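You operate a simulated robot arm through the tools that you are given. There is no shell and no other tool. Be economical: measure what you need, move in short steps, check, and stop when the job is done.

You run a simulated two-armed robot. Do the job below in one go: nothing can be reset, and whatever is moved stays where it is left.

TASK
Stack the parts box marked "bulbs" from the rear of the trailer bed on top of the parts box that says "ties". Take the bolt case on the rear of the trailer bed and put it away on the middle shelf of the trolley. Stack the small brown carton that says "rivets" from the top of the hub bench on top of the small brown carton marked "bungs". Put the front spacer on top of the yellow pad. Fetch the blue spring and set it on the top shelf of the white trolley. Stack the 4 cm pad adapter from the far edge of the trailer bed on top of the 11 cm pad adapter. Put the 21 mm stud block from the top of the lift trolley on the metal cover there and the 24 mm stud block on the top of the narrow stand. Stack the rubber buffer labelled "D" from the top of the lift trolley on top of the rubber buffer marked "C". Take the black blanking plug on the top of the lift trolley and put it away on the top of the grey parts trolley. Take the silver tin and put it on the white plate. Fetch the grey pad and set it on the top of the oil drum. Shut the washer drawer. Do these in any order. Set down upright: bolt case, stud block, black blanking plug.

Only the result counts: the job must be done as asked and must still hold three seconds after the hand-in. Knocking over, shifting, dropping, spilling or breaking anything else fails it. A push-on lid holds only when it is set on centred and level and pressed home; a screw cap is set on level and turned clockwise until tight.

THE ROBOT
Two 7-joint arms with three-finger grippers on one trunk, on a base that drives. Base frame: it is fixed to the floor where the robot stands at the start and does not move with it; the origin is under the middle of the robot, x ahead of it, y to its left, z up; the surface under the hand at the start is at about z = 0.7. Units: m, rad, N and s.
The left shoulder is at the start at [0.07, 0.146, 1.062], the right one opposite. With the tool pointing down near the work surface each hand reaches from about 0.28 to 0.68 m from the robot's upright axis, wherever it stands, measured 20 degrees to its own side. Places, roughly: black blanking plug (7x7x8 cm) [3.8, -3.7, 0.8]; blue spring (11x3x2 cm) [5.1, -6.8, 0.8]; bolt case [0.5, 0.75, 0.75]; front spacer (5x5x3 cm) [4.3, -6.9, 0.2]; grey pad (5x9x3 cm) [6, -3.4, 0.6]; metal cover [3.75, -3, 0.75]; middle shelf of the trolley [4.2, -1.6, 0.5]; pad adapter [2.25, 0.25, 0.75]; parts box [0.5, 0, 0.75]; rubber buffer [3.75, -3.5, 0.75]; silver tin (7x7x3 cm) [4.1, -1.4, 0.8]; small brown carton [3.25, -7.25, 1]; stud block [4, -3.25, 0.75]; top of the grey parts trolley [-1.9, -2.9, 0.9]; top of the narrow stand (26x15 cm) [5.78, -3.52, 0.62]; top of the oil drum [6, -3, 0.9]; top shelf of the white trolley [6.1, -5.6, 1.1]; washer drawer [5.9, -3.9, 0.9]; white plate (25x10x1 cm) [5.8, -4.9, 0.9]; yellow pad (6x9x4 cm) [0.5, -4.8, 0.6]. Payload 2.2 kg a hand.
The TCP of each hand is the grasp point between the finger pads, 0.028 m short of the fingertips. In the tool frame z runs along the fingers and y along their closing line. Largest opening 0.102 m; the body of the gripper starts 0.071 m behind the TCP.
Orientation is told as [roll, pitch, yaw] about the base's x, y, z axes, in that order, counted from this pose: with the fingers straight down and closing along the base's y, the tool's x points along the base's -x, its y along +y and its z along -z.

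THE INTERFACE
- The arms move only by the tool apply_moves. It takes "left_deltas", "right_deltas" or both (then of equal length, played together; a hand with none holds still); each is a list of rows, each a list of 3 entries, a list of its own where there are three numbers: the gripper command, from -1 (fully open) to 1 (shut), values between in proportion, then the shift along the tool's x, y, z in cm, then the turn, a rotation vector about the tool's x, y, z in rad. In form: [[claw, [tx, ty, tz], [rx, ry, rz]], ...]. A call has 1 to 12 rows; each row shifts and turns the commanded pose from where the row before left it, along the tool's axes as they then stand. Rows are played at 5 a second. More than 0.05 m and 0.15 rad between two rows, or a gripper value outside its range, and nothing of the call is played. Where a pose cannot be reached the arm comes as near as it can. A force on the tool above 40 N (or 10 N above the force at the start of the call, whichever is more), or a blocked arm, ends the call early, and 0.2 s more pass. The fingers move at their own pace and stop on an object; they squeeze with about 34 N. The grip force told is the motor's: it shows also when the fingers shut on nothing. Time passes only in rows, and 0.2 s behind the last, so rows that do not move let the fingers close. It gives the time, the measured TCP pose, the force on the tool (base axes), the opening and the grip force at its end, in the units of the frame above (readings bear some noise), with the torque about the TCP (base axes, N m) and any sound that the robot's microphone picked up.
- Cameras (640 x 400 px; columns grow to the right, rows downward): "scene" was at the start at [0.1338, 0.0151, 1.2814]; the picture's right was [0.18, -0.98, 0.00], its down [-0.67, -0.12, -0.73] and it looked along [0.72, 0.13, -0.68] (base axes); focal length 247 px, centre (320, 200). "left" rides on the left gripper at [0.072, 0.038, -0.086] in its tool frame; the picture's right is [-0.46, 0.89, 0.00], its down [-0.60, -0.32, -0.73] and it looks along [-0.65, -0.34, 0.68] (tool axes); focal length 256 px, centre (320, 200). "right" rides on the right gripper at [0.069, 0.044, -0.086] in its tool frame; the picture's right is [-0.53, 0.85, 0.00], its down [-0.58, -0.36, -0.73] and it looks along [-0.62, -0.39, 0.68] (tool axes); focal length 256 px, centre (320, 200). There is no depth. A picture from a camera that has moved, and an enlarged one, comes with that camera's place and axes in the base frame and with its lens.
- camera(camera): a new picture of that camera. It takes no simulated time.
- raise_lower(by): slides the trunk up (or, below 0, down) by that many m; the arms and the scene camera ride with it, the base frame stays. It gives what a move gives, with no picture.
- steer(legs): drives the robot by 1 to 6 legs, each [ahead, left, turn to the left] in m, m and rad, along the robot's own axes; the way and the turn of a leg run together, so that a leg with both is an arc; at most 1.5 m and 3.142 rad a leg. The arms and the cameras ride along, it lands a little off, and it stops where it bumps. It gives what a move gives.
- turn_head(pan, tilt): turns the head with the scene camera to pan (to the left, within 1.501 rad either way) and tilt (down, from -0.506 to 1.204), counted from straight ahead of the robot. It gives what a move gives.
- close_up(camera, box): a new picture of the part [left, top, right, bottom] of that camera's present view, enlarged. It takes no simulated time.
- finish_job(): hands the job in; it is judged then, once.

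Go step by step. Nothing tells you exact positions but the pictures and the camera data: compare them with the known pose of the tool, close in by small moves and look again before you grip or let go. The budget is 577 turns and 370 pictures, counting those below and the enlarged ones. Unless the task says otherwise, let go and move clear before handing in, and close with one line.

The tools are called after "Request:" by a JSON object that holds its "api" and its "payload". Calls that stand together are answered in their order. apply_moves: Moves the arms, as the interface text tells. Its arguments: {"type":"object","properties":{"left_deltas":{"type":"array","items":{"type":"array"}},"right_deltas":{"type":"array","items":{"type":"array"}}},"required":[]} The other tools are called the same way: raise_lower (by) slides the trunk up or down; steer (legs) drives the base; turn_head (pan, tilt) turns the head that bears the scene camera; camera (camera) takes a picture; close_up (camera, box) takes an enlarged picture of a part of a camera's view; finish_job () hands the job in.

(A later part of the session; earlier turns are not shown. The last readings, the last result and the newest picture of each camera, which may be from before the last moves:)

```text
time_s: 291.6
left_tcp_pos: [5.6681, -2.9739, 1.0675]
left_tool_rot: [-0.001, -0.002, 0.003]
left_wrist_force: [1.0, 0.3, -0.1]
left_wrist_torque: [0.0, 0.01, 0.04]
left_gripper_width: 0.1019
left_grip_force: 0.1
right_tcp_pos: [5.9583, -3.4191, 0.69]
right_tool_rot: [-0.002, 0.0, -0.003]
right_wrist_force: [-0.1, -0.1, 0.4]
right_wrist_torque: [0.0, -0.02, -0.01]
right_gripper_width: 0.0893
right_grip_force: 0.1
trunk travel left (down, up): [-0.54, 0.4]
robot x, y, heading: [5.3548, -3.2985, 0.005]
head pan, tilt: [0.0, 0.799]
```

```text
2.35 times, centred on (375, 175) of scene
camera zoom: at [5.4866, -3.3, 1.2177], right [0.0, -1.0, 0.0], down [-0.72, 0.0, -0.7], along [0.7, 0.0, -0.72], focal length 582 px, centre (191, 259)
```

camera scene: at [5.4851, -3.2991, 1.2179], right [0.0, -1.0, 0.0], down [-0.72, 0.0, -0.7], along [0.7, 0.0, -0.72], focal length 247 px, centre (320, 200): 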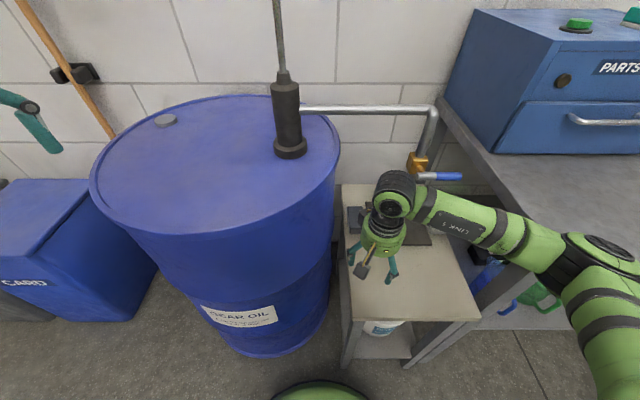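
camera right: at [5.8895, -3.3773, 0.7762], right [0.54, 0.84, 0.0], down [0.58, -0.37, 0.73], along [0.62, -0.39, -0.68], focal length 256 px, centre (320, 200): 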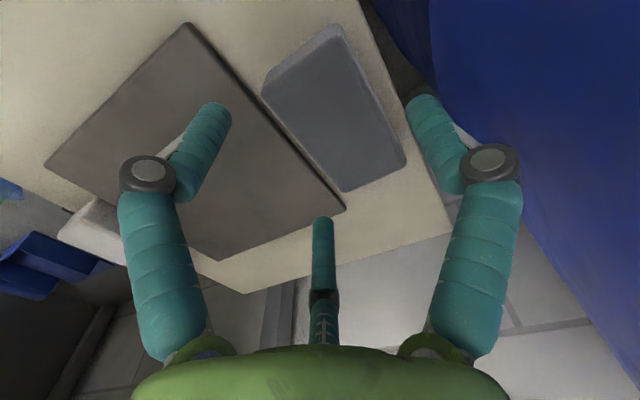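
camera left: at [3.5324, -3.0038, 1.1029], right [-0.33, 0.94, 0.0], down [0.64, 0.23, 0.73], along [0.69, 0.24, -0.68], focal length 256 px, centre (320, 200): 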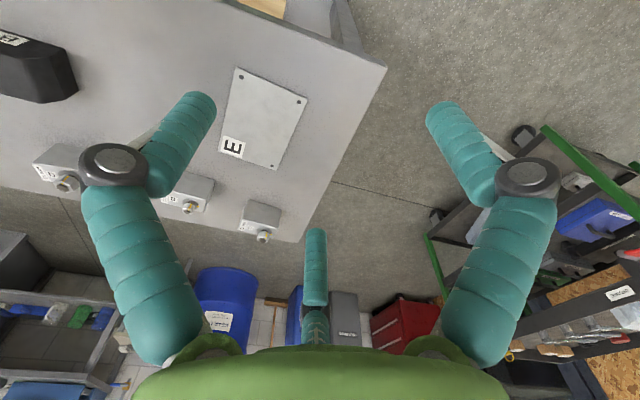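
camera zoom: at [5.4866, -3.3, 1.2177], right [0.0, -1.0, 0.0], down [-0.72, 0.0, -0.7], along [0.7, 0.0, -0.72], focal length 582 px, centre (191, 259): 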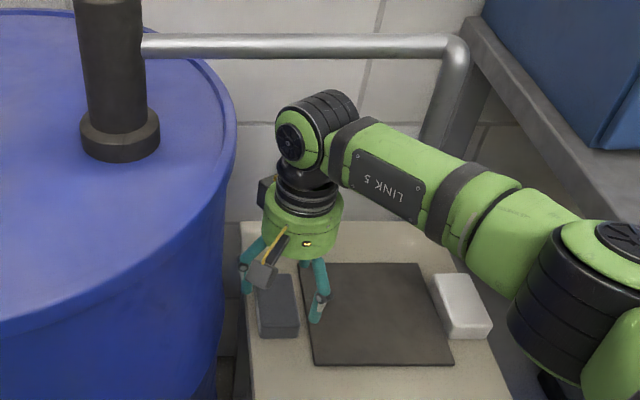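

Aligned over the pad. Descend and grip.

Request:
{"api": "apply_moves", "payload": {"right_deltas": [[-0.75, [0, 0, 1.4], [0, 0, 0]], [-0.75, [0, 0, 1.2], [0, 0, 0]], [0, [0, 0, 0], [0, 0, 0]], [1, [0, 0, 0], [0, 0, 0]], [1, [0, 0, 0], [0, 0, 0]]]}}

Request:
{"api": "camera", "payload": {"camera": "right"}}

```text
time_s: 292.8
left_tcp_pos: [5.6671, -2.9732, 1.0682]
left_tool_rot: [-0.001, -0.001, 0.002]
left_wrist_force: [0.2, -0.1, -0.6]
left_wrist_torque: [0.04, 0.01, 0.02]
left_gripper_width: 0.102
left_grip_force: 0.1
right_tcp_pos: [5.9574, -3.4195, 0.6647]
right_tool_rot: [0.001, 0.0, -0.004]
right_wrist_force: [1.1, 0.0, 5.2]
right_wrist_torque: [-0.01, 0.15, 0.03]
right_gripper_width: 0.0689
right_grip_force: 34.2
trunk travel left (down, up): [-0.54, 0.4]
robot x, y, heading: [5.3569, -3.2995, -0.002]
head pan, tilt: [0.0, 0.799]
```

```text
236 pictures are left
camera right: at [5.889, -3.377, 0.7504], right [0.54, 0.84, 0.0], down [0.57, -0.37, 0.73], along [0.62, -0.39, -0.68], focal length 256 px, centre (320, 200)
```

right: 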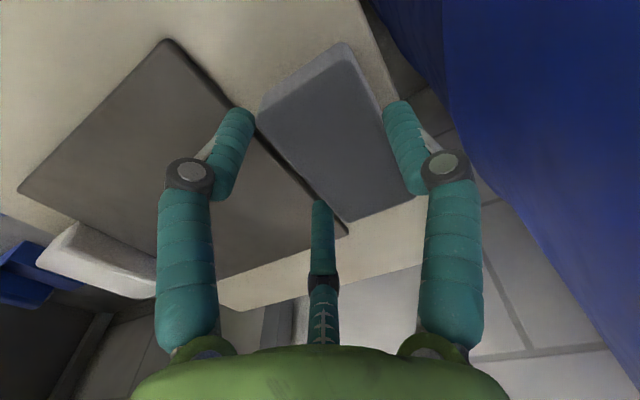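

Gripped as predicted. Lift slightly, draw straight back out from under the spout, then raise.

Request:
{"api": "apply_moves", "payload": {"right_deltas": [[1, [0, 0, -1.5], [0, 0, 0]], [1, [0.5, -0.2, -1.5], [0, 0, 0]], [1, [4, -0.3, 0], [0, 0, 0]], [1, [4, 0, 0], [0, 0, 0]], [1, [4, 0, 0], [0, 0, 0]], [1, [4, 0, -2], [0, 0, 0]], [1, [2, 0, -4], [0, 0, 0]]]}}

Request:
{"api": "camera", "payload": {"camera": "scene"}}

Request:
{"api": "camera", "payload": {"camera": "right"}}

```text
time_s: 294.4
left_tcp_pos: [5.6673, -2.9733, 1.0672]
left_tool_rot: [-0.001, 0.0, 0.004]
left_wrist_force: [0.4, 0.4, 0.1]
left_wrist_torque: [0.01, 0.02, 0.01]
left_gripper_width: 0.1022
left_grip_force: 0.0
right_tcp_pos: [5.7712, -3.4244, 0.7547]
right_tool_rot: [-0.003, 0.0, -0.003]
right_wrist_force: [-0.5, 0.6, -0.7]
right_wrist_torque: [-0.06, -0.01, -0.02]
right_gripper_width: 0.0687
right_grip_force: 33.6
trunk travel left (down, up): [-0.54, 0.4]
robot x, y, heading: [5.3527, -3.3022, 0.0]
head pan, tilt: [0.0, 0.799]
```

```text
235 pictures are left
camera scene: at [5.4862, -3.2992, 1.2177], right [0.0, -1.0, 0.0], down [-0.72, 0.0, -0.7], along [0.7, 0.0, -0.72], focal length 247 px, centre (320, 200)
```

scene: 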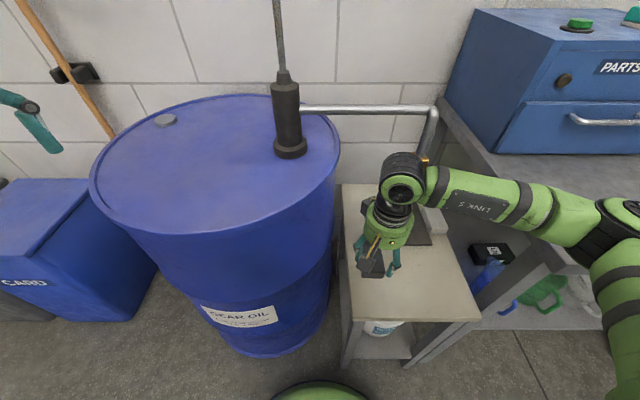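

```text
234 pictures are left
camera right: at [5.7026, -3.3813, 0.8401], right [0.54, 0.84, 0.0], down [0.57, -0.37, 0.73], along [0.62, -0.39, -0.68], focal length 256 px, centre (320, 200)
```

right: 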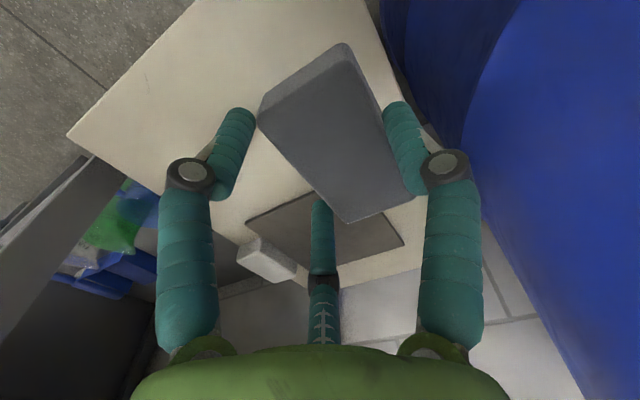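

Pad in hand. Raise, slide left, and bring it over the free front part of the drum top (z≈0.86, about [5.85, −3.03]).

Request:
{"api": "raise_lower", "payload": {"by": 0.26}}

Request:
{"api": "steer", "payload": {"legs": [[-0.05, 0.46, 0]]}}

Request:
{"api": "apply_moves", "payload": {"right_deltas": [[1, [-4, -2.5, 0], [0, 0, 0]], [1, [-4, -2.5, 0], [0, 0, 0]], [1, [-4, -2.5, 0], [0, 0, 0]], [1, [0, 0, 2], [0, 0, 0]]]}}

Request:
{"api": "camera", "payload": {"camera": "scene"}}

Request:
{"api": "camera", "payload": {"camera": "right"}}

```text
time_s: 297.1
left_tcp_pos: [5.6685, -2.9733, 1.3269]
left_tool_rot: [-0.002, -0.003, 0.004]
left_wrist_force: [0.0, 0.1, -0.1]
left_wrist_torque: [0.0, 0.01, 0.02]
left_gripper_width: 0.1019
left_grip_force: 0.1
right_tcp_pos: [5.7719, -3.425, 1.0139]
right_tool_rot: [0.0, -0.001, -0.005]
right_wrist_force: [0.1, -0.9, -0.7]
right_wrist_torque: [0.03, 0.03, 0.02]
right_gripper_width: 0.069
right_grip_force: 34.1
trunk travel left (down, up): [-0.8, 0.14]
robot x, y, heading: [5.3551, -3.3006, 0.001]
head pan, tilt: [0.0, 0.799]
```

```text
time_s: 299.8
left_tcp_pos: [5.6156, -2.5176, 1.3299]
left_tool_rot: [0.0, -0.003, 0.008]
left_wrist_force: [-0.2, -0.4, 0.3]
left_wrist_torque: [0.02, -0.01, 0.0]
left_gripper_width: 0.102
left_grip_force: 0.1
right_tcp_pos: [5.7202, -2.9681, 1.0133]
right_tool_rot: [-0.001, -0.001, -0.001]
right_wrist_force: [-0.1, 0.3, 0.6]
right_wrist_torque: [-0.01, 0.0, 0.02]
right_gripper_width: 0.0688
right_grip_force: 34.2
trunk travel left (down, up): [-0.8, 0.14]
robot x, y, heading: [5.3009, -2.8462, -0.001]
head pan, tilt: [0.0, 0.799]
```

```text
time_s: 300.8
left_tcp_pos: [5.6151, -2.5184, 1.3269]
left_tool_rot: [-0.001, -0.002, 0.008]
left_wrist_force: [0.0, 0.0, -0.1]
left_wrist_torque: [0.04, -0.03, 0.0]
left_gripper_width: 0.1022
left_grip_force: 0.0
right_tcp_pos: [5.8414, -3.0425, 0.9923]
right_tool_rot: [-0.001, 0.0, 0.0]
right_wrist_force: [-0.1, -0.1, -0.3]
right_wrist_torque: [0.0, 0.03, 0.01]
right_gripper_width: 0.0689
right_grip_force: 34.1
trunk travel left (down, up): [-0.8, 0.14]
robot x, y, heading: [5.3069, -2.8452, 0.006]
head pan, tilt: [0.0, 0.799]
```

```text
233 pictures are left
camera scene: at [5.4354, -2.8434, 1.4777], right [0.0, -1.0, 0.0], down [-0.72, 0.0, -0.7], along [0.7, 0.0, -0.72], focal length 247 px, centre (320, 200)
```

scene: 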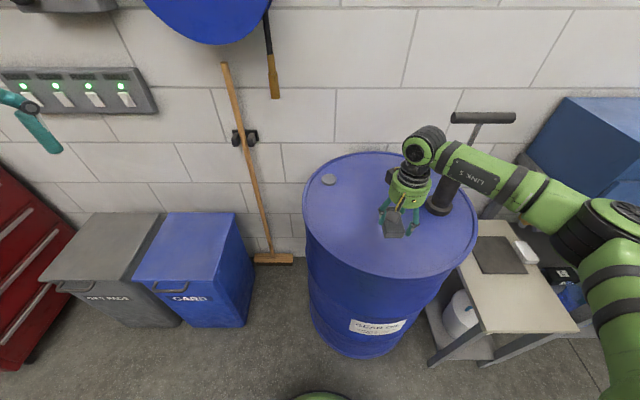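

```text
232 pictures are left
camera right: at [5.7726, -2.9999, 1.0785], right [0.53, 0.85, 0.0], down [0.58, -0.36, 0.73], along [0.62, -0.39, -0.68], focal length 256 px, centre (320, 200)
```

right: 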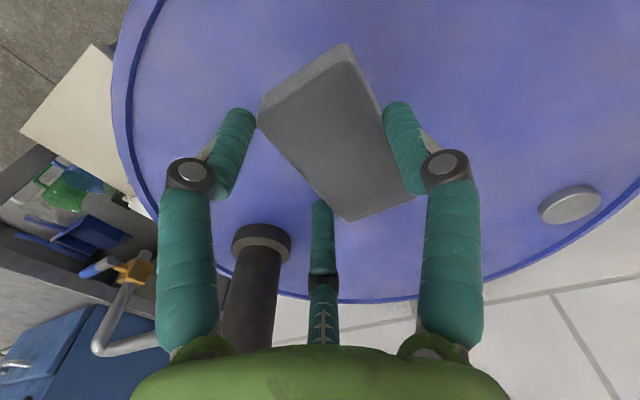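

Request:
{"api": "apply_moves", "payload": {"right_deltas": [[1, [0, 0, 4], [0, 0, 0]], [1, [0, 0, 3.5], [0, 0, 0]], [1, [0, 0, 0.5], [0, 0, 0]], [1, [0, 0, 0.5], [0, 0, 0]], [1, [0, 0, 0], [0, 0, 0]]]}}

Request:
{"api": "close_up", "payload": {"camera": "scene", "box": [300, 120, 490, 290]}}

```text
time_s: 301.9
left_tcp_pos: [5.6133, -2.5166, 1.3289]
left_tool_rot: [-0.001, -0.004, 0.004]
left_wrist_force: [-0.1, 0.5, -0.1]
left_wrist_torque: [0.0, 0.04, 0.0]
left_gripper_width: 0.102
left_grip_force: 0.1
right_tcp_pos: [5.8434, -3.0414, 0.9183]
right_tool_rot: [0.005, -0.015, -0.003]
right_wrist_force: [-9.0, -1.3, 19.1]
right_wrist_torque: [0.05, 0.35, 0.06]
right_gripper_width: 0.0696
right_grip_force: 34.1
trunk travel left (down, up): [-0.8, 0.14]
robot x, y, heading: [5.3011, -2.8434, 0.005]
head pan, tilt: [0.0, 0.799]
stopped in row 5 (right hand): the force on the tool passed its limit at 41 N (the readings are from after the stop); the commanded pose is now the measured one
```

```text
2.35 times, centred on (395, 205) of scene
camera zoom: at [5.4316, -2.8428, 1.478], right [0.0, -1.0, 0.0], down [-0.71, 0.0, -0.7], along [0.7, 0.0, -0.71], focal length 582 px, centre (144, 188)
```

zoom: 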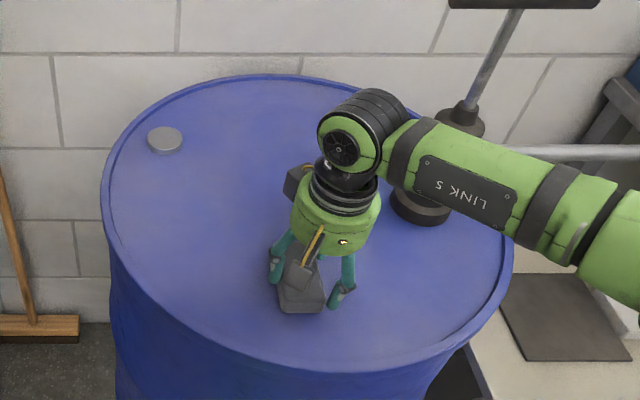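

Request:
{"api": "apply_moves", "payload": {"right_deltas": [[1, [0, 0, -0.2], [0, 0, 0]], [0.2, [0, 0, 0], [0, 0, 0]], [-0.6, [0, 0, 0], [0, 0, 0]], [-0.9, [0, 0, 0], [0, 0, 0]], [-0.9, [0, 0, -3], [0, 0, 0]], [-0.9, [0, 0, -4], [0, 0, 0]], [-1, [2, 0, -4], [0, 0, 0]], [-1, [3, 0, -2], [0, 0, 0]]]}}

Request:
{"api": "close_up", "payload": {"camera": "scene", "box": [300, 120, 490, 290]}}

```text
time_s: 303.7
left_tcp_pos: [5.614, -2.5174, 1.3284]
left_tool_rot: [-0.003, -0.003, 0.007]
left_wrist_force: [-0.8, -1.3, -0.4]
left_wrist_torque: [0.0, -0.06, 0.02]
left_gripper_width: 0.102
left_grip_force: 0.0
right_tcp_pos: [5.792, -3.0425, 1.0461]
right_tool_rot: [0.003, -0.014, -0.003]
right_wrist_force: [-0.8, -1.0, 0.6]
right_wrist_torque: [-0.01, -0.05, 0.0]
right_gripper_width: 0.1018
right_grip_force: 0.2
trunk travel left (down, up): [-0.8, 0.14]
robot x, y, heading: [5.3069, -2.846, 0.006]
head pan, tilt: [0.0, 0.799]
```

```text
2.35 times, centred on (395, 205) of scene
camera zoom: at [5.4335, -2.8438, 1.4779], right [0.0, -1.0, 0.0], down [-0.72, 0.0, -0.7], along [0.7, 0.0, -0.72], focal length 582 px, centre (144, 188)
```

zoom: 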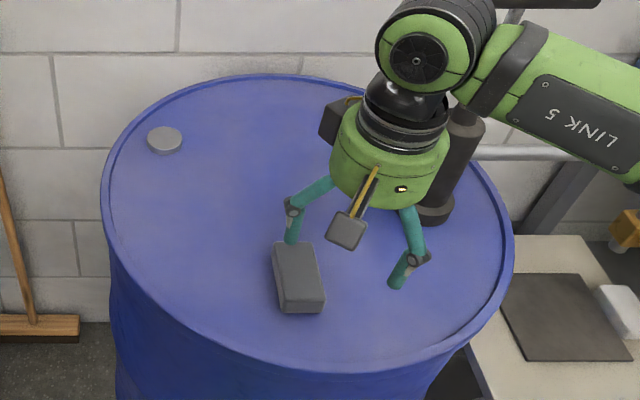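

The pad lies on the drum. Now back to the lift trolley's north side for the 21 mm stud block and the cover.

Request:
{"api": "steer", "payload": {"legs": [[-0.5, 0.33, 0], [0, 0, -1.575], [0, -0.76, 0]]}}

Request:
{"api": "turn_head", "payload": {"pan": -0.1, "tilt": 0.85}}

Request:
{"api": "camera", "payload": {"camera": "scene"}}

```text
time_s: 314.7
left_tcp_pos: [4.3605, -2.8251, 1.3274]
left_tool_rot: [-0.004, -0.002, -1.584]
left_wrist_force: [0.2, -0.4, 0.2]
left_wrist_torque: [0.0, -0.01, -0.02]
left_gripper_width: 0.1024
left_grip_force: 0.0
right_tcp_pos: [3.8299, -2.9924, 1.0461]
right_tool_rot: [0.003, -0.012, -1.592]
right_wrist_force: [-0.2, -0.7, 0.2]
right_wrist_torque: [0.0, -0.01, 0.01]
right_gripper_width: 0.1019
right_grip_force: 0.0
trunk travel left (down, up): [-0.8, 0.14]
robot x, y, heading: [4.0404, -2.5055, -1.585]
head pan, tilt: [0.0, 0.799]
```

```text
time_s: 315.4
left_tcp_pos: [4.3593, -2.8256, 1.3277]
left_tool_rot: [-0.003, -0.001, -1.586]
left_wrist_force: [-0.2, 0.0, 0.2]
left_wrist_torque: [-0.02, 0.01, 0.01]
left_gripper_width: 0.1022
left_grip_force: 0.0
right_tcp_pos: [3.8292, -2.9921, 1.0454]
right_tool_rot: [0.002, -0.013, -1.594]
right_wrist_force: [0.6, 0.5, 0.8]
right_wrist_torque: [-0.01, 0.0, 0.0]
right_gripper_width: 0.102
right_grip_force: 0.0
trunk travel left (down, up): [-0.8, 0.14]
robot x, y, heading: [4.038, -2.5077, -1.588]
head pan, tilt: [-0.099, 0.85]
```

```text
229 pictures are left
camera scene: at [4.0307, -2.6326, 1.4737], right [-0.99, 0.11, 0.0], down [0.09, 0.75, -0.66], along [-0.08, -0.66, -0.75], focal length 247 px, centre (320, 200)
```

scene: 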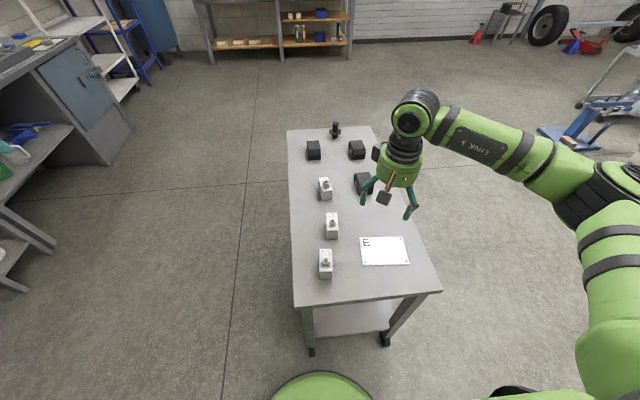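

Request:
{"api": "close_up", "payload": {"camera": "scene", "box": [290, 215, 430, 300]}}

Request:
{"api": "camera", "payload": {"camera": "right"}}

```text
4.57 times, centred on (360, 258) of scene
camera zoom: at [4.0307, -2.6326, 1.4737], right [-0.99, 0.11, 0.0], down [0.09, 0.75, -0.66], along [-0.08, -0.66, -0.75], focal length 1130 px, centre (137, -63)
```

zoom: 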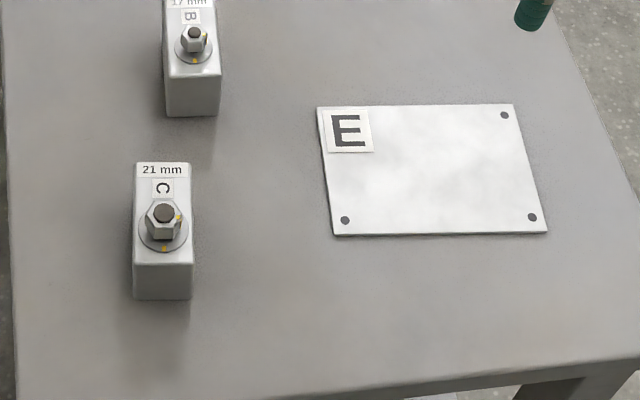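

```text
227 pictures are left
camera right: at [3.8745, -2.9246, 1.1308], right [0.83, -0.55, 0.01], down [-0.38, -0.56, 0.74], along [-0.4, -0.62, -0.68], focal length 256 px, centre (320, 200)
```

right: 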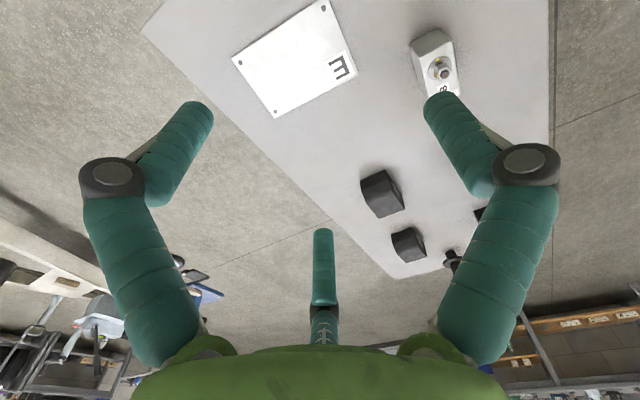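

By combining views the table is really at z≈0.743: 21 mm block centre [3.970, −2.985], cover centre [3.772, −3.023]. I move the right hand over the 21 mm block.

Request:
{"api": "apply_moves", "payload": {"right_deltas": [[-1, [0.4, 4.4, 0], [0, 0, 0.05]], [-1, [0.4, 4.4, 2], [0, 0, 0]], [-1, [0.3, 4.4, 2], [0, 0, 0]], [-1, [0, 0, 4.5], [0, 0, 0]], [-1, [0, 0, 4], [0, 0, 0]]]}}

Request:
{"api": "camera", "payload": {"camera": "right"}}

Request:
{"api": "close_up", "payload": {"camera": "scene", "box": [270, 180, 430, 300]}}

```text
time_s: 316.6
left_tcp_pos: [4.3589, -2.8274, 1.3277]
left_tool_rot: [-0.001, -0.002, -1.585]
left_wrist_force: [-0.5, -0.1, -0.4]
left_wrist_torque: [0.02, -0.01, -0.02]
left_gripper_width: 0.1021
left_grip_force: 0.1
right_tcp_pos: [3.9622, -2.9918, 0.9222]
right_tool_rot: [0.003, -0.013, -1.644]
right_wrist_force: [-0.1, -1.2, 0.1]
right_wrist_torque: [0.02, 0.01, -0.03]
right_gripper_width: 0.1019
right_grip_force: 0.1
trunk travel left (down, up): [-0.8, 0.14]
robot x, y, heading: [4.0381, -2.5037, -1.585]
head pan, tilt: [-0.099, 0.85]
```

```text
226 pictures are left
camera right: at [4.0106, -2.9255, 1.006], right [0.8, -0.6, 0.01], down [-0.41, -0.54, 0.74], along [-0.43, -0.6, -0.68], focal length 256 px, centre (320, 200)
```

right: 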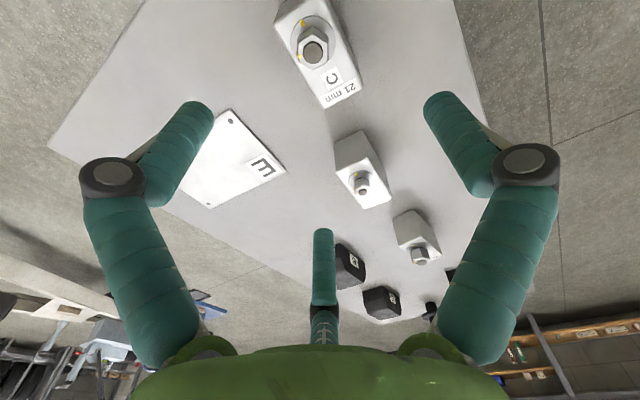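

```text
3.33 times, centred on (350, 240) of scene
camera zoom: at [4.0301, -2.6334, 1.4737], right [-0.99, 0.12, 0.0], down [0.09, 0.75, -0.66], along [-0.08, -0.66, -0.75], focal length 824 px, centre (220, 67)
```

zoom: 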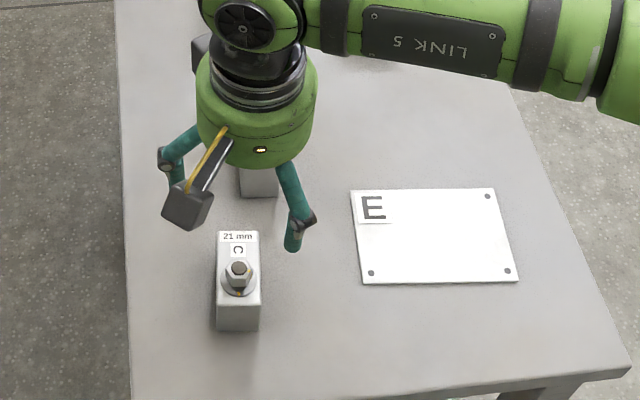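

Request:
{"api": "apply_moves", "payload": {"right_deltas": [[-1, [0.75, 0, 3], [0, 0, 0]], [-1, [0, 0, 4], [0, 0, 0]], [-1, [0, 0, 4], [0, 0, 0]], [-1, [0, 0, 2.7], [0, 0, 0]], [0, [0, 0, 0], [0, 0, 0]], [1, [0, 0, 0], [0, 0, 0]], [1, [0, 0, 0], [0, 0, 0]]]}}

Request:
{"api": "camera", "payload": {"camera": "right"}}

```text
time_s: 318.1
left_tcp_pos: [4.3587, -2.8257, 1.3267]
left_tool_rot: [-0.002, 0.0, -1.587]
left_wrist_force: [-0.1, -0.4, 0.3]
left_wrist_torque: [0.05, -0.01, 0.03]
left_gripper_width: 0.1018
left_grip_force: 0.0
right_tcp_pos: [3.9637, -2.9851, 0.7847]
right_tool_rot: [0.003, -0.014, -1.645]
right_wrist_force: [-0.3, -3.6, 4.6]
right_wrist_torque: [-0.43, -0.03, -0.03]
right_gripper_width: 0.057
right_grip_force: 33.8
trunk travel left (down, up): [-0.8, 0.14]
robot x, y, heading: [4.0401, -2.5079, -1.586]
head pan, tilt: [-0.099, 0.85]
```

```text
224 pictures are left
camera right: at [4.011, -2.9193, 0.8702], right [0.8, -0.59, 0.01], down [-0.41, -0.54, 0.74], along [-0.43, -0.6, -0.68], focal length 256 px, centre (320, 200)
```

right: 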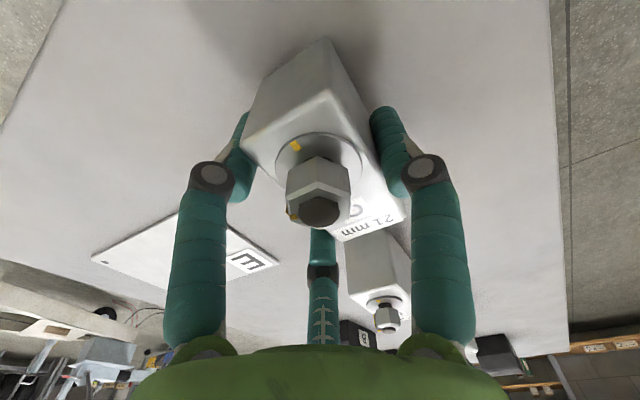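

Request:
{"api": "apply_moves", "payload": {"right_deltas": [[1, [0, 0, -4], [0, 0, 0]], [1, [0, 0, -4], [0, 0, 0]], [1, [-1, -4, 0], [0, 0, 0]], [1, [-1, -4, 0], [0, 0, 0]], [1, [-1, -4, 0], [0, 0, 0]], [1, [-1, -4, 0], [0, 0, 0]], [1, [-1.1, -3.7, 0], [0, 0, 0]], [1, [0, 0, 3], [0, 0, 0]], [1, [0, 0, 0], [0, 0, 0]]]}}

Request:
{"api": "close_up", "payload": {"camera": "scene", "box": [290, 180, 450, 300]}}

Request:
{"api": "camera", "payload": {"camera": "right"}}

```text
time_s: 320.1
left_tcp_pos: [4.3582, -2.8261, 1.3274]
left_tool_rot: [0.0, -0.002, -1.584]
left_wrist_force: [0.4, 0.4, -0.1]
left_wrist_torque: [0.0, -0.01, -0.01]
left_gripper_width: 0.1021
left_grip_force: 0.1
right_tcp_pos: [3.763, -3.021, 0.8328]
right_tool_rot: [0.003, -0.011, -1.644]
right_wrist_force: [0.3, -0.8, -4.1]
right_wrist_torque: [0.01, 0.04, 0.02]
right_gripper_width: 0.0567
right_grip_force: 34.1
trunk travel left (down, up): [-0.8, 0.14]
robot x, y, heading: [4.0335, -2.5036, -1.585]
head pan, tilt: [-0.099, 0.85]
```

```text
3.33 times, centred on (370, 240) of scene
camera zoom: at [4.0305, -2.6333, 1.4736], right [-0.99, 0.12, 0.0], down [0.09, 0.75, -0.66], along [-0.08, -0.66, -0.75], focal length 824 px, centre (153, 67)
```

zoom: 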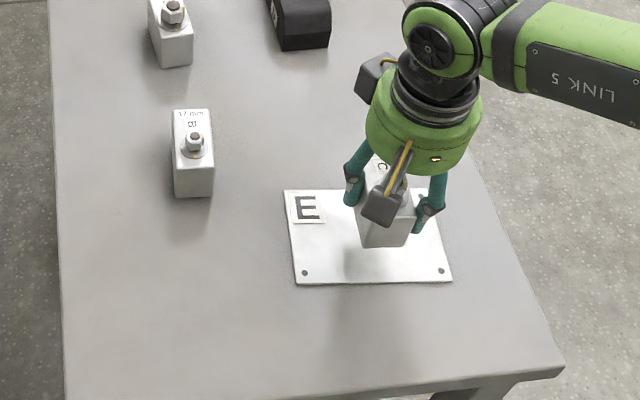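

```text
222 pictures are left
camera right: at [3.8109, -2.9558, 0.9186], right [0.8, -0.59, 0.01], down [-0.41, -0.54, 0.74], along [-0.43, -0.6, -0.68], focal length 256 px, centre (320, 200)
```

right: 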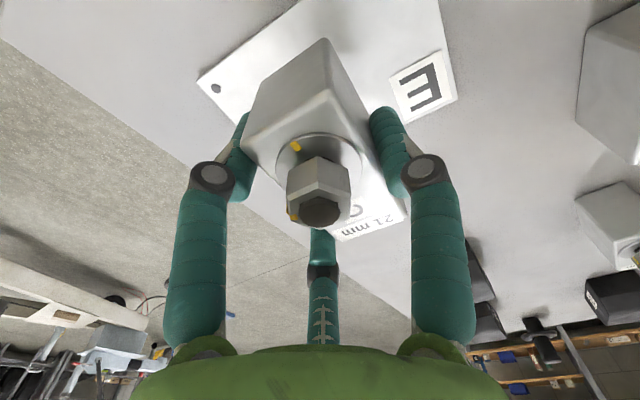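

Request:
{"api": "apply_moves", "payload": {"right_deltas": [[1, [0, 0.3, 2.5], [0, 0, 0]], [1, [0, 0, 1.0], [0, 0, 0]], [1, [0, 0, 0.4], [0, 0, 0]], [1, [0, 0, 0], [0, 0, 0]]]}}

Request:
{"api": "close_up", "payload": {"camera": "scene", "box": [290, 180, 450, 300]}}

```text
time_s: 321.1
left_tcp_pos: [4.359, -2.8267, 1.327]
left_tool_rot: [-0.002, 0.0, -1.585]
left_wrist_force: [-0.6, 0.5, 0.0]
left_wrist_torque: [-0.01, -0.01, 0.0]
left_gripper_width: 0.1026
left_grip_force: 0.0
right_tcp_pos: [3.7649, -3.0211, 0.7946]
right_tool_rot: [0.002, -0.01, -1.646]
right_wrist_force: [-0.5, -0.1, -3.8]
right_wrist_torque: [-0.03, 0.03, -0.03]
right_gripper_width: 0.057
right_grip_force: 34.0
trunk travel left (down, up): [-0.8, 0.14]
robot x, y, heading: [4.0349, -2.5056, -1.585]
head pan, tilt: [-0.099, 0.85]
```

```text
3.33 times, centred on (370, 240) of scene
camera zoom: at [4.0304, -2.6337, 1.4736], right [-0.99, 0.12, 0.0], down [0.09, 0.75, -0.66], along [-0.08, -0.66, -0.75], focal length 824 px, centre (153, 67)
```

zoom: 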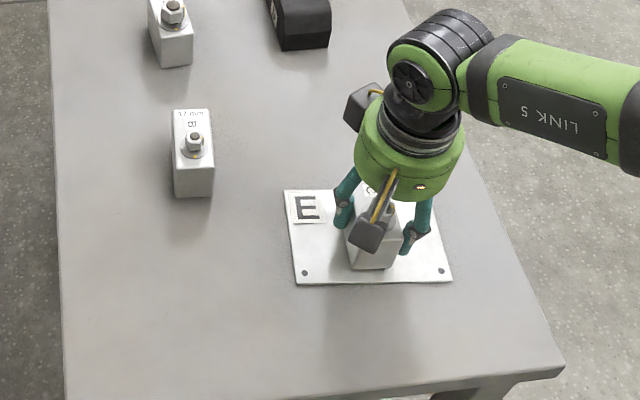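

Request:
{"api": "apply_moves", "payload": {"right_deltas": [[1, [-0.4, 0, 0.2], [0, 0, 0]], [1, [0, 0, 0.3], [0, 0, 0]], [1, [0, 0, 0.2], [0, 0, 0]], [1, [0, 0, 0], [0, 0, 0]]]}}

```text
time_s: 322.1
left_tcp_pos: [4.3583, -2.8249, 1.3283]
left_tool_rot: [0.0, -0.001, -1.585]
left_wrist_force: [0.0, 0.9, -0.9]
left_wrist_torque: [-0.03, -0.01, 0.02]
left_gripper_width: 0.1018
left_grip_force: 0.0
right_tcp_pos: [3.7645, -3.0263, 0.7892]
right_tool_rot: [0.004, -0.014, -1.644]
right_wrist_force: [-1.2, -0.9, 7.0]
right_wrist_torque: [0.15, -0.03, -0.05]
right_gripper_width: 0.0567
right_grip_force: 33.4
trunk travel left (down, up): [-0.8, 0.14]
robot x, y, heading: [4.0361, -2.5067, -1.586]
head pan, tilt: [-0.099, 0.85]
```

Contact. Release and rise.

Request:
{"api": "apply_moves", "payload": {"right_deltas": [[0.6, [0, 0, 0], [0, 0, 0]], [0, [0, 0, 0], [0, 0, 0]], [-1, [0, 0, 0], [0, 0, 0]], [-1, [0, 0, 0], [0, 0, 0]], [-1, [0, 0, -4], [0, 0, 0]], [-1, [0, 0, -4.5], [0, 0, 0]], [-1, [0, 0, -4.5], [0, 0, 0]], [-1, [0, 0, -4.5], [0, 0, 0]]]}}

Request:
{"api": "close_up", "payload": {"camera": "scene", "box": [290, 130, 450, 300]}}

```text
time_s: 323.9
left_tcp_pos: [4.3593, -2.8247, 1.3276]
left_tool_rot: [-0.001, 0.001, -1.585]
left_wrist_force: [-0.1, -0.1, 0.2]
left_wrist_torque: [-0.01, 0.03, -0.02]
left_gripper_width: 0.102
left_grip_force: 0.1
right_tcp_pos: [3.7658, -3.0232, 0.9641]
right_tool_rot: [0.004, -0.01, -1.646]
right_wrist_force: [0.0, -0.5, 0.2]
right_wrist_torque: [-0.03, -0.02, -0.01]
right_gripper_width: 0.1018
right_grip_force: 0.1
trunk travel left (down, up): [-0.8, 0.14]
robot x, y, heading: [4.0388, -2.5063, -1.587]
head pan, tilt: [-0.099, 0.85]
```

```text
2.35 times, centred on (370, 215) of scene
camera zoom: at [4.031, -2.6318, 1.4737], right [-0.99, 0.12, 0.0], down [0.09, 0.75, -0.66], along [-0.08, -0.66, -0.75], focal length 582 px, centre (202, 165)
```

zoom: 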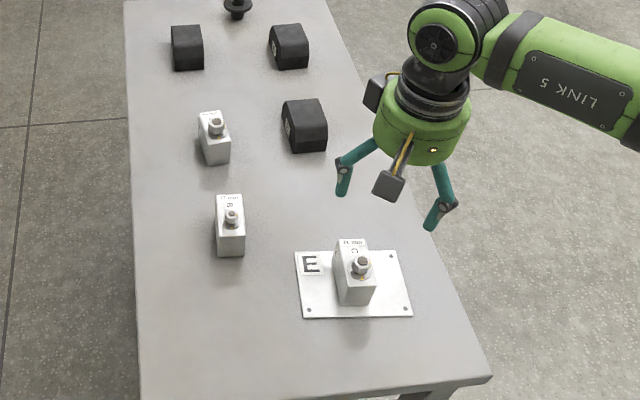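

The 21 mm block stands on the cover. Next the 24 mm block: go round to the east side, facing west.

Request:
{"api": "steer", "payload": {"legs": [[0, 0.78, 0.016], [0.98, 0, 0], [0, 0, -1.571], [0.25, 0, 0]]}}

Request:
{"api": "turn_head", "payload": {"pan": -0.2, "tilt": 0.85}}

Request:
{"api": "camera", "payload": {"camera": "scene"}}

Request:
{"api": "camera", "payload": {"camera": "right"}}

```text
time_s: 338.1
left_tcp_pos: [4.269, -3.8255, 1.3275]
left_tool_rot: [-0.003, -0.004, -3.134]
left_wrist_force: [0.3, -0.2, 0.1]
left_wrist_torque: [-0.03, 0.01, 0.01]
left_gripper_width: 0.102
left_grip_force: 0.1
right_tcp_pos: [4.0574, -3.2382, 0.964]
right_tool_rot: [0.004, -0.011, 3.091]
right_wrist_force: [0.0, -0.9, 0.3]
right_wrist_torque: [0.01, 0.04, 0.02]
right_gripper_width: 0.102
right_grip_force: 0.0
trunk travel left (down, up): [-0.8, 0.14]
robot x, y, heading: [4.5787, -3.4963, -3.132]
head pan, tilt: [-0.099, 0.85]
```

```text
time_s: 338.8
left_tcp_pos: [4.2657, -3.8256, 1.3278]
left_tool_rot: [-0.002, -0.001, -3.132]
left_wrist_force: [0.4, 0.3, 0.8]
left_wrist_torque: [0.01, 0.02, 0.01]
left_gripper_width: 0.102
left_grip_force: 0.1
right_tcp_pos: [4.0547, -3.2377, 0.9636]
right_tool_rot: [0.003, -0.01, 3.093]
right_wrist_force: [-0.9, 0.7, -0.1]
right_wrist_torque: [0.0, -0.02, -0.01]
right_gripper_width: 0.1019
right_grip_force: 0.0
trunk travel left (down, up): [-0.8, 0.14]
robot x, y, heading: [4.5814, -3.4983, -3.133]
head pan, tilt: [-0.201, 0.85]
```

```text
219 pictures are left
camera scene: at [4.4543, -3.4824, 1.4737], right [0.19, 0.98, 0.0], down [0.74, -0.14, -0.66], along [-0.65, 0.13, -0.75], focal length 247 px, centre (320, 200)
```

scene: 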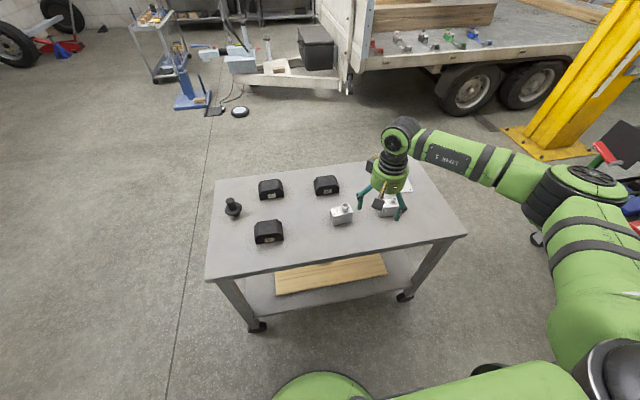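

```text
218 pictures are left
camera right: at [4.1231, -3.2851, 1.0483], right [-0.58, -0.82, 0.01], down [-0.55, 0.39, 0.74], along [-0.61, 0.42, -0.68], focal length 256 px, centre (320, 200)
```

right: 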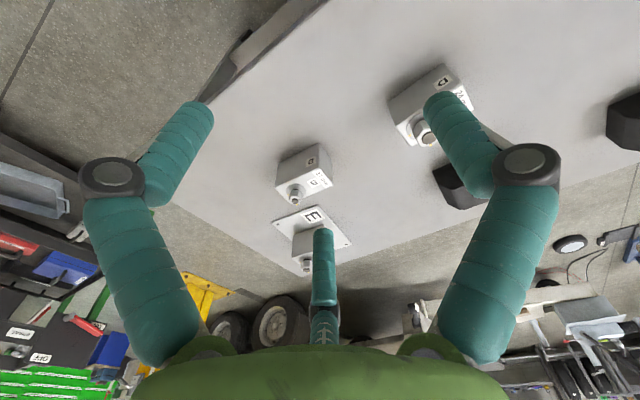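

Request:
{"api": "close_up", "payload": {"camera": "scene", "box": [310, 180, 420, 250]}}

```text
5.71 times, centred on (365, 215) of scene
camera zoom: at [4.4543, -3.4824, 1.4737], right [0.19, 0.98, 0.0], down [0.74, -0.14, -0.66], along [-0.65, 0.13, -0.75], focal length 1413 px, centre (63, 114)
```

zoom: 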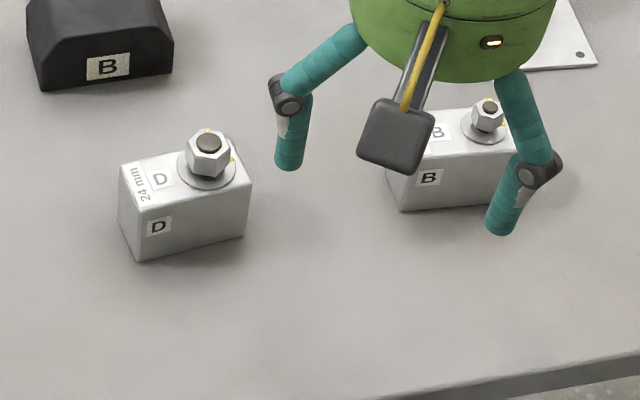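

The 24 mm block is centred near [3.929, −3.300] with slight yaw. Move closer, turn the hand so one finger meets its near face, and go over it.

Request:
{"api": "steer", "payload": {"legs": [[0.08, 0, -0.008]]}}

Request:
{"api": "apply_moves", "payload": {"right_deltas": [[-1, [0, 0, 0], [0, 0, 0.12]], [-1, [0, 0, 0], [0, 0, 0.12]], [-1, [0, 0, 0], [0, 0, 0.12]], [-1, [-1.3, 3.9, 2], [0, 0, 0]], [-1, [-1.2, 3.9, 2], [0, 0, 0]], [-1, [0, 0, 1], [0, 0, 0]]]}}

Request:
{"api": "camera", "payload": {"camera": "right"}}

Request:
{"api": "close_up", "payload": {"camera": "scene", "box": [290, 160, 430, 270]}}

```text
time_s: 339.9
left_tcp_pos: [4.188, -3.8248, 1.3288]
left_tool_rot: [-0.001, -0.007, -3.14]
left_wrist_force: [0.5, -1.0, 0.3]
left_wrist_torque: [0.0, 0.02, 0.0]
left_gripper_width: 0.1019
left_grip_force: 0.0
right_tcp_pos: [3.981, -3.2333, 0.9653]
right_tool_rot: [0.003, -0.016, 3.085]
right_wrist_force: [0.6, 0.3, 1.0]
right_wrist_torque: [0.02, 0.04, -0.01]
right_gripper_width: 0.1018
right_grip_force: 0.2
trunk travel left (down, up): [-0.8, 0.14]
robot x, y, heading: [4.5007, -3.4979, 3.146]
head pan, tilt: [-0.201, 0.85]
```

```text
time_s: 341.3
left_tcp_pos: [4.1847, -3.8216, 1.3289]
left_tool_rot: [0.0, -0.003, -3.142]
left_wrist_force: [-0.5, 0.2, 0.6]
left_wrist_torque: [0.0, 0.01, 0.0]
left_gripper_width: 0.1021
left_grip_force: 0.0
right_tcp_pos: [3.9221, -3.2945, 0.9142]
right_tool_rot: [0.006, -0.009, 2.722]
right_wrist_force: [0.4, 0.1, 0.2]
right_wrist_torque: [0.01, 0.01, -0.04]
right_gripper_width: 0.1017
right_grip_force: 0.0
trunk travel left (down, up): [-0.8, 0.14]
robot x, y, heading: [4.4971, -3.4991, 3.14]
head pan, tilt: [-0.201, 0.85]
```

```text
216 pictures are left
camera right: at [3.969, -3.3629, 0.9996], right [-0.83, -0.56, 0.01], down [-0.37, 0.57, 0.73], along [-0.41, 0.61, -0.68], focal length 256 px, centre (320, 200)
```

right: 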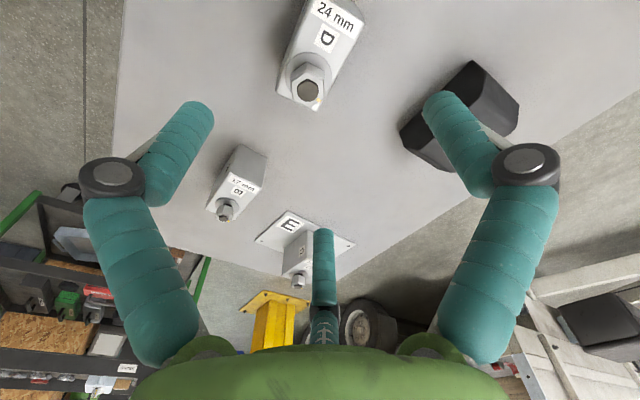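

```text
3.64 times, centred on (360, 215) of scene
camera zoom: at [4.3755, -3.48, 1.4737], right [0.2, 0.98, 0.0], down [0.74, -0.15, -0.66], along [-0.65, 0.13, -0.75], focal length 899 px, centre (174, 146)
```

zoom: 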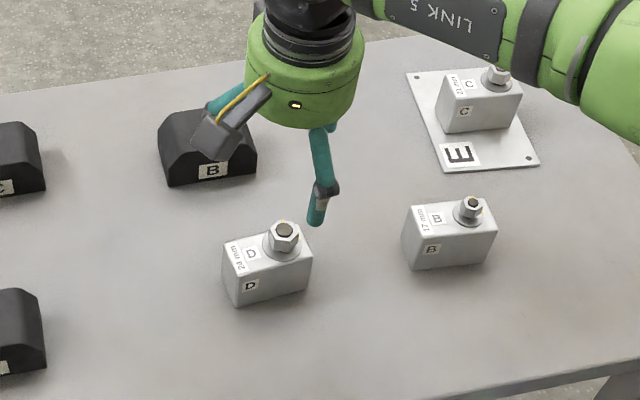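

Request:
{"api": "apply_moves", "payload": {"right_deltas": [[-1, [0.2, 0.55, 3], [0, 0, 0]], [-1, [0, 0, 4], [0, 0, 0]], [-1, [0, 0, 4], [0, 0, 0]], [-1, [0, 0, 1.9], [0, 0, 0]], [0, [0, 0, 0], [0, 0, 0]], [1, [0, 0, 0], [0, 0, 0]], [1, [0, 0, 0], [0, 0, 0]]]}}

Request:
{"api": "camera", "payload": {"camera": "right"}}

```text
time_s: 342.9
left_tcp_pos: [4.1849, -3.8248, 1.3286]
left_tool_rot: [-0.002, -0.004, -3.14]
left_wrist_force: [-0.1, -1.4, 0.4]
left_wrist_torque: [-0.01, -0.05, -0.01]
left_gripper_width: 0.1021
left_grip_force: 0.0
right_tcp_pos: [3.9209, -3.3003, 0.7859]
right_tool_rot: [0.007, -0.011, 2.725]
right_wrist_force: [-0.1, -1.2, 2.5]
right_wrist_torque: [-0.01, -0.13, 0.01]
right_gripper_width: 0.0568
right_grip_force: 34.2
trunk travel left (down, up): [-0.8, 0.14]
robot x, y, heading: [4.5012, -3.4993, 3.14]
head pan, tilt: [-0.201, 0.85]
```

```text
214 pictures are left
camera right: at [3.9678, -3.3696, 0.8714], right [-0.83, -0.56, 0.01], down [-0.37, 0.57, 0.73], along [-0.41, 0.61, -0.68], focal length 256 px, centre (320, 200)
```

right: 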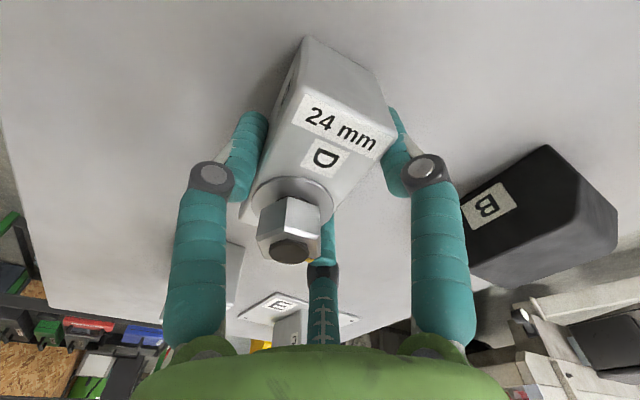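

Gripped. Lift, back away, turn round and drive to the narrow stand.

Request:
{"api": "apply_moves", "payload": {"right_deltas": [[1, [0, 0, -4.5], [0, 0, 0]], [1, [0, 0, -4.5], [0, 0, 0]], [1, [0, 0, -4.5], [0, 0, 0]], [1, [3, -1.2, -2], [0, 0, 0]], [1, [3, -1.2, -1], [0, 0, 0]], [1, [3, -1.2, 0], [0, 0, 0]]]}}

Request:
{"api": "steer", "payload": {"legs": [[-0.3, 0, 0], [0, 0, 3.141], [0.44, 0.18, 0]]}}

Request:
{"api": "raise_lower", "payload": {"by": -0.2}}

Request:
{"api": "turn_head", "payload": {"pan": -0.2, "tilt": 0.85}}

Request:
{"api": "camera", "payload": {"camera": "scene"}}

```text
time_s: 344.3
left_tcp_pos: [4.1858, -3.8234, 1.3268]
left_tool_rot: [-0.001, -0.004, -3.138]
left_wrist_force: [1.5, 0.0, -0.3]
left_wrist_torque: [0.03, 0.0, 0.0]
left_gripper_width: 0.1018
left_grip_force: 0.1
right_tcp_pos: [4.0198, -3.3032, 0.9491]
right_tool_rot: [0.008, -0.009, 2.722]
right_wrist_force: [0.9, 0.1, -4.8]
right_wrist_torque: [0.02, 0.07, -0.01]
right_gripper_width: 0.0567
right_grip_force: 34.0
trunk travel left (down, up): [-0.8, 0.14]
robot x, y, heading: [4.4988, -3.4963, 3.145]
head pan, tilt: [-0.201, 0.85]
```

```text
time_s: 356.1
left_tcp_pos: [5.5654, -3.0132, 1.3292]
left_tool_rot: [-0.002, -0.004, -0.024]
left_wrist_force: [-0.2, -0.4, 0.7]
left_wrist_torque: [0.01, -0.02, 0.02]
left_gripper_width: 0.1019
left_grip_force: 0.0
right_tcp_pos: [5.7171, -3.5365, 0.9473]
right_tool_rot: [0.008, -0.009, -0.444]
right_wrist_force: [0.3, 0.1, -4.7]
right_wrist_torque: [0.0, -0.06, 0.0]
right_gripper_width: 0.0569
right_grip_force: 33.9
trunk travel left (down, up): [-0.8, 0.14]
robot x, y, heading: [5.2449, -3.3295, -0.025]
head pan, tilt: [-0.201, 0.85]
```

```text
time_s: 358.2
left_tcp_pos: [5.5652, -3.0126, 1.128]
left_tool_rot: [-0.002, -0.001, -0.023]
left_wrist_force: [-0.3, 0.9, 0.0]
left_wrist_torque: [-0.07, 0.05, -0.03]
left_gripper_width: 0.1019
left_grip_force: 0.1
right_tcp_pos: [5.7174, -3.5362, 0.7471]
right_tool_rot: [0.006, -0.008, -0.445]
right_wrist_force: [0.2, -0.4, -4.2]
right_wrist_torque: [-0.01, -0.06, 0.01]
right_gripper_width: 0.0563
right_grip_force: 33.9
trunk travel left (down, up): [-0.6, 0.34]
robot x, y, heading: [5.2444, -3.3347, -0.025]
head pan, tilt: [-0.201, 0.85]
```

```text
time_s: 358.8
left_tcp_pos: [5.566, -3.0127, 1.1285]
left_tool_rot: [-0.002, 0.0, -0.025]
left_wrist_force: [0.5, -0.8, -0.1]
left_wrist_torque: [0.03, -0.01, 0.01]
left_gripper_width: 0.1019
left_grip_force: 0.1
right_tcp_pos: [5.7188, -3.536, 0.7471]
right_tool_rot: [0.008, -0.009, -0.443]
right_wrist_force: [-0.2, 0.5, -4.1]
right_wrist_torque: [0.02, -0.04, 0.02]
right_gripper_width: 0.0568
right_grip_force: 34.1
trunk travel left (down, up): [-0.6, 0.34]
robot x, y, heading: [5.2447, -3.3294, -0.027]
head pan, tilt: [-0.201, 0.85]
```

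```text
213 pictures are left
camera scene: at [5.3722, -3.3485, 1.2736], right [-0.22, -0.97, 0.0], down [-0.73, 0.17, -0.66], along [0.64, -0.15, -0.75], focal length 247 px, centre (320, 200)
```

scene: 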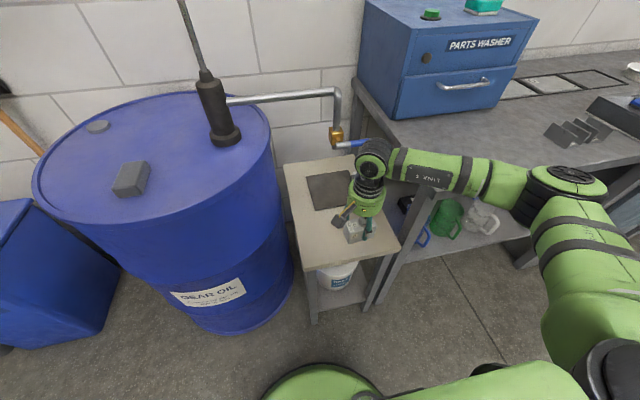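

Request:
{"api": "apply_moves", "payload": {"right_deltas": [[1, [-2.8, 2.2, 0], [0, 0, 0]], [1, [-2.7, 2.2, 0], [0, 0, 0]], [1, [0, 0, 3.5], [0, 0, 0]], [1, [0, 0, 3], [0, 0, 0]], [1, [0, 0, 0], [0, 0, 0]]]}}

Request:
{"api": "close_up", "payload": {"camera": "scene", "box": [270, 130, 430, 290]}}

```text
time_s: 360.0
left_tcp_pos: [5.5657, -3.013, 1.1279]
left_tool_rot: [-0.002, -0.003, -0.024]
left_wrist_force: [-0.5, 0.6, 0.4]
left_wrist_torque: [-0.03, 0.0, 0.02]
left_gripper_width: 0.1018
left_grip_force: 0.1
right_tcp_pos: [5.7869, -3.5196, 0.6834]
right_tool_rot: [0.007, -0.008, -0.442]
right_wrist_force: [-0.4, -0.3, -4.2]
right_wrist_torque: [-0.02, -0.06, -0.03]
right_gripper_width: 0.0566
right_grip_force: 33.7
trunk travel left (down, up): [-0.6, 0.34]
robot x, y, heading: [5.2437, -3.3342, -0.021]
head pan, tilt: [-0.201, 0.85]
```

```text
2.50 times, centred on (350, 210) of scene
camera zoom: at [5.3719, -3.3484, 1.2737], right [-0.22, -0.97, 0.0], down [-0.73, 0.17, -0.66], along [0.64, -0.15, -0.75], focal length 618 px, centre (245, 175)
```

zoom: 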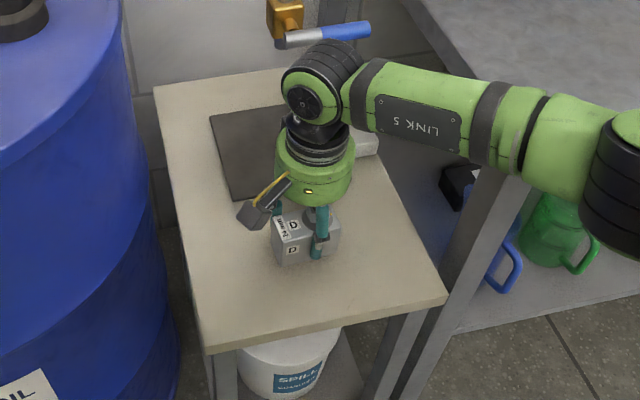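

Request:
{"api": "apply_moves", "payload": {"right_deltas": [[1, [0, 0, 1.0], [0, 0, 0]], [1, [0, 0, 0.4], [0, 0, 0]], [1, [0, 0, 0.3], [0, 0, 0]], [1, [0, 0, 0], [0, 0, 0]]]}}

```text
time_s: 361.0
left_tcp_pos: [5.5661, -3.0118, 1.1281]
left_tool_rot: [-0.002, -0.002, -0.026]
left_wrist_force: [0.4, 0.5, -0.4]
left_wrist_torque: [-0.01, -0.02, -0.02]
left_gripper_width: 0.1018
left_grip_force: 0.0
right_tcp_pos: [5.7875, -3.5194, 0.6654]
right_tool_rot: [0.007, -0.008, -0.443]
right_wrist_force: [0.0, -1.3, -1.3]
right_wrist_torque: [0.06, 0.05, 0.0]
right_gripper_width: 0.0569
right_grip_force: 34.4
trunk travel left (down, up): [-0.6, 0.34]
robot x, y, heading: [5.2438, -3.3316, -0.031]
head pan, tilt: [-0.201, 0.85]
```

Touching. Press a hair more, release and rise.

Request:
{"api": "apply_moves", "payload": {"right_deltas": [[1, [0, 0, 0.15], [0, 0, 0]], [0.5, [0, 0, 0], [0, 0, 0]], [-0.5, [0, 0, 0], [0, 0, 0]], [-1, [0, 0, 0], [0, 0, 0]], [-1, [0, 0, -4], [0, 0, 0]], [-1, [0, 0, -4.5], [0, 0, 0]], [-1, [2, -1, -4], [0, 0, 0]]]}}

Request:
{"api": "close_up", "payload": {"camera": "scene", "box": [270, 130, 430, 290]}}

```text
time_s: 362.6
left_tcp_pos: [5.565, -3.013, 1.1279]
left_tool_rot: [-0.002, -0.003, -0.023]
left_wrist_force: [0.0, -0.4, 0.1]
left_wrist_torque: [0.03, 0.02, 0.0]
left_gripper_width: 0.102
left_grip_force: 0.0
right_tcp_pos: [5.7635, -3.5207, 0.7923]
right_tool_rot: [0.007, -0.01, -0.442]
right_wrist_force: [0.3, 0.5, 0.5]
right_wrist_torque: [0.01, -0.01, -0.01]
right_gripper_width: 0.1021
right_grip_force: 0.2
trunk travel left (down, up): [-0.6, 0.34]
robot x, y, heading: [5.2398, -3.3326, -0.027]
head pan, tilt: [-0.201, 0.85]
```

```text
2.50 times, centred on (350, 210) of scene
camera zoom: at [5.3701, -3.3486, 1.2738], right [-0.22, -0.97, 0.0], down [-0.73, 0.17, -0.66], along [0.64, -0.15, -0.75], focal length 618 px, centre (245, 175)
```

zoom: 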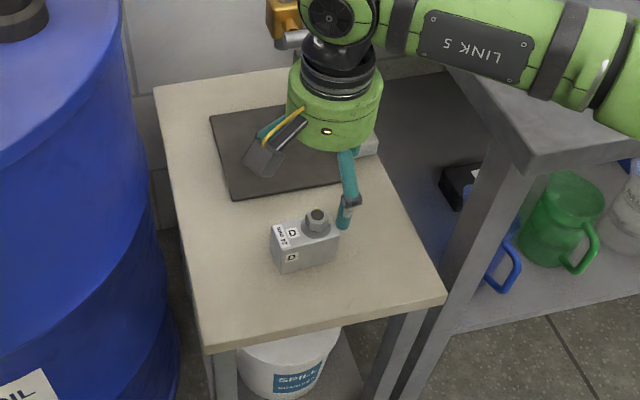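

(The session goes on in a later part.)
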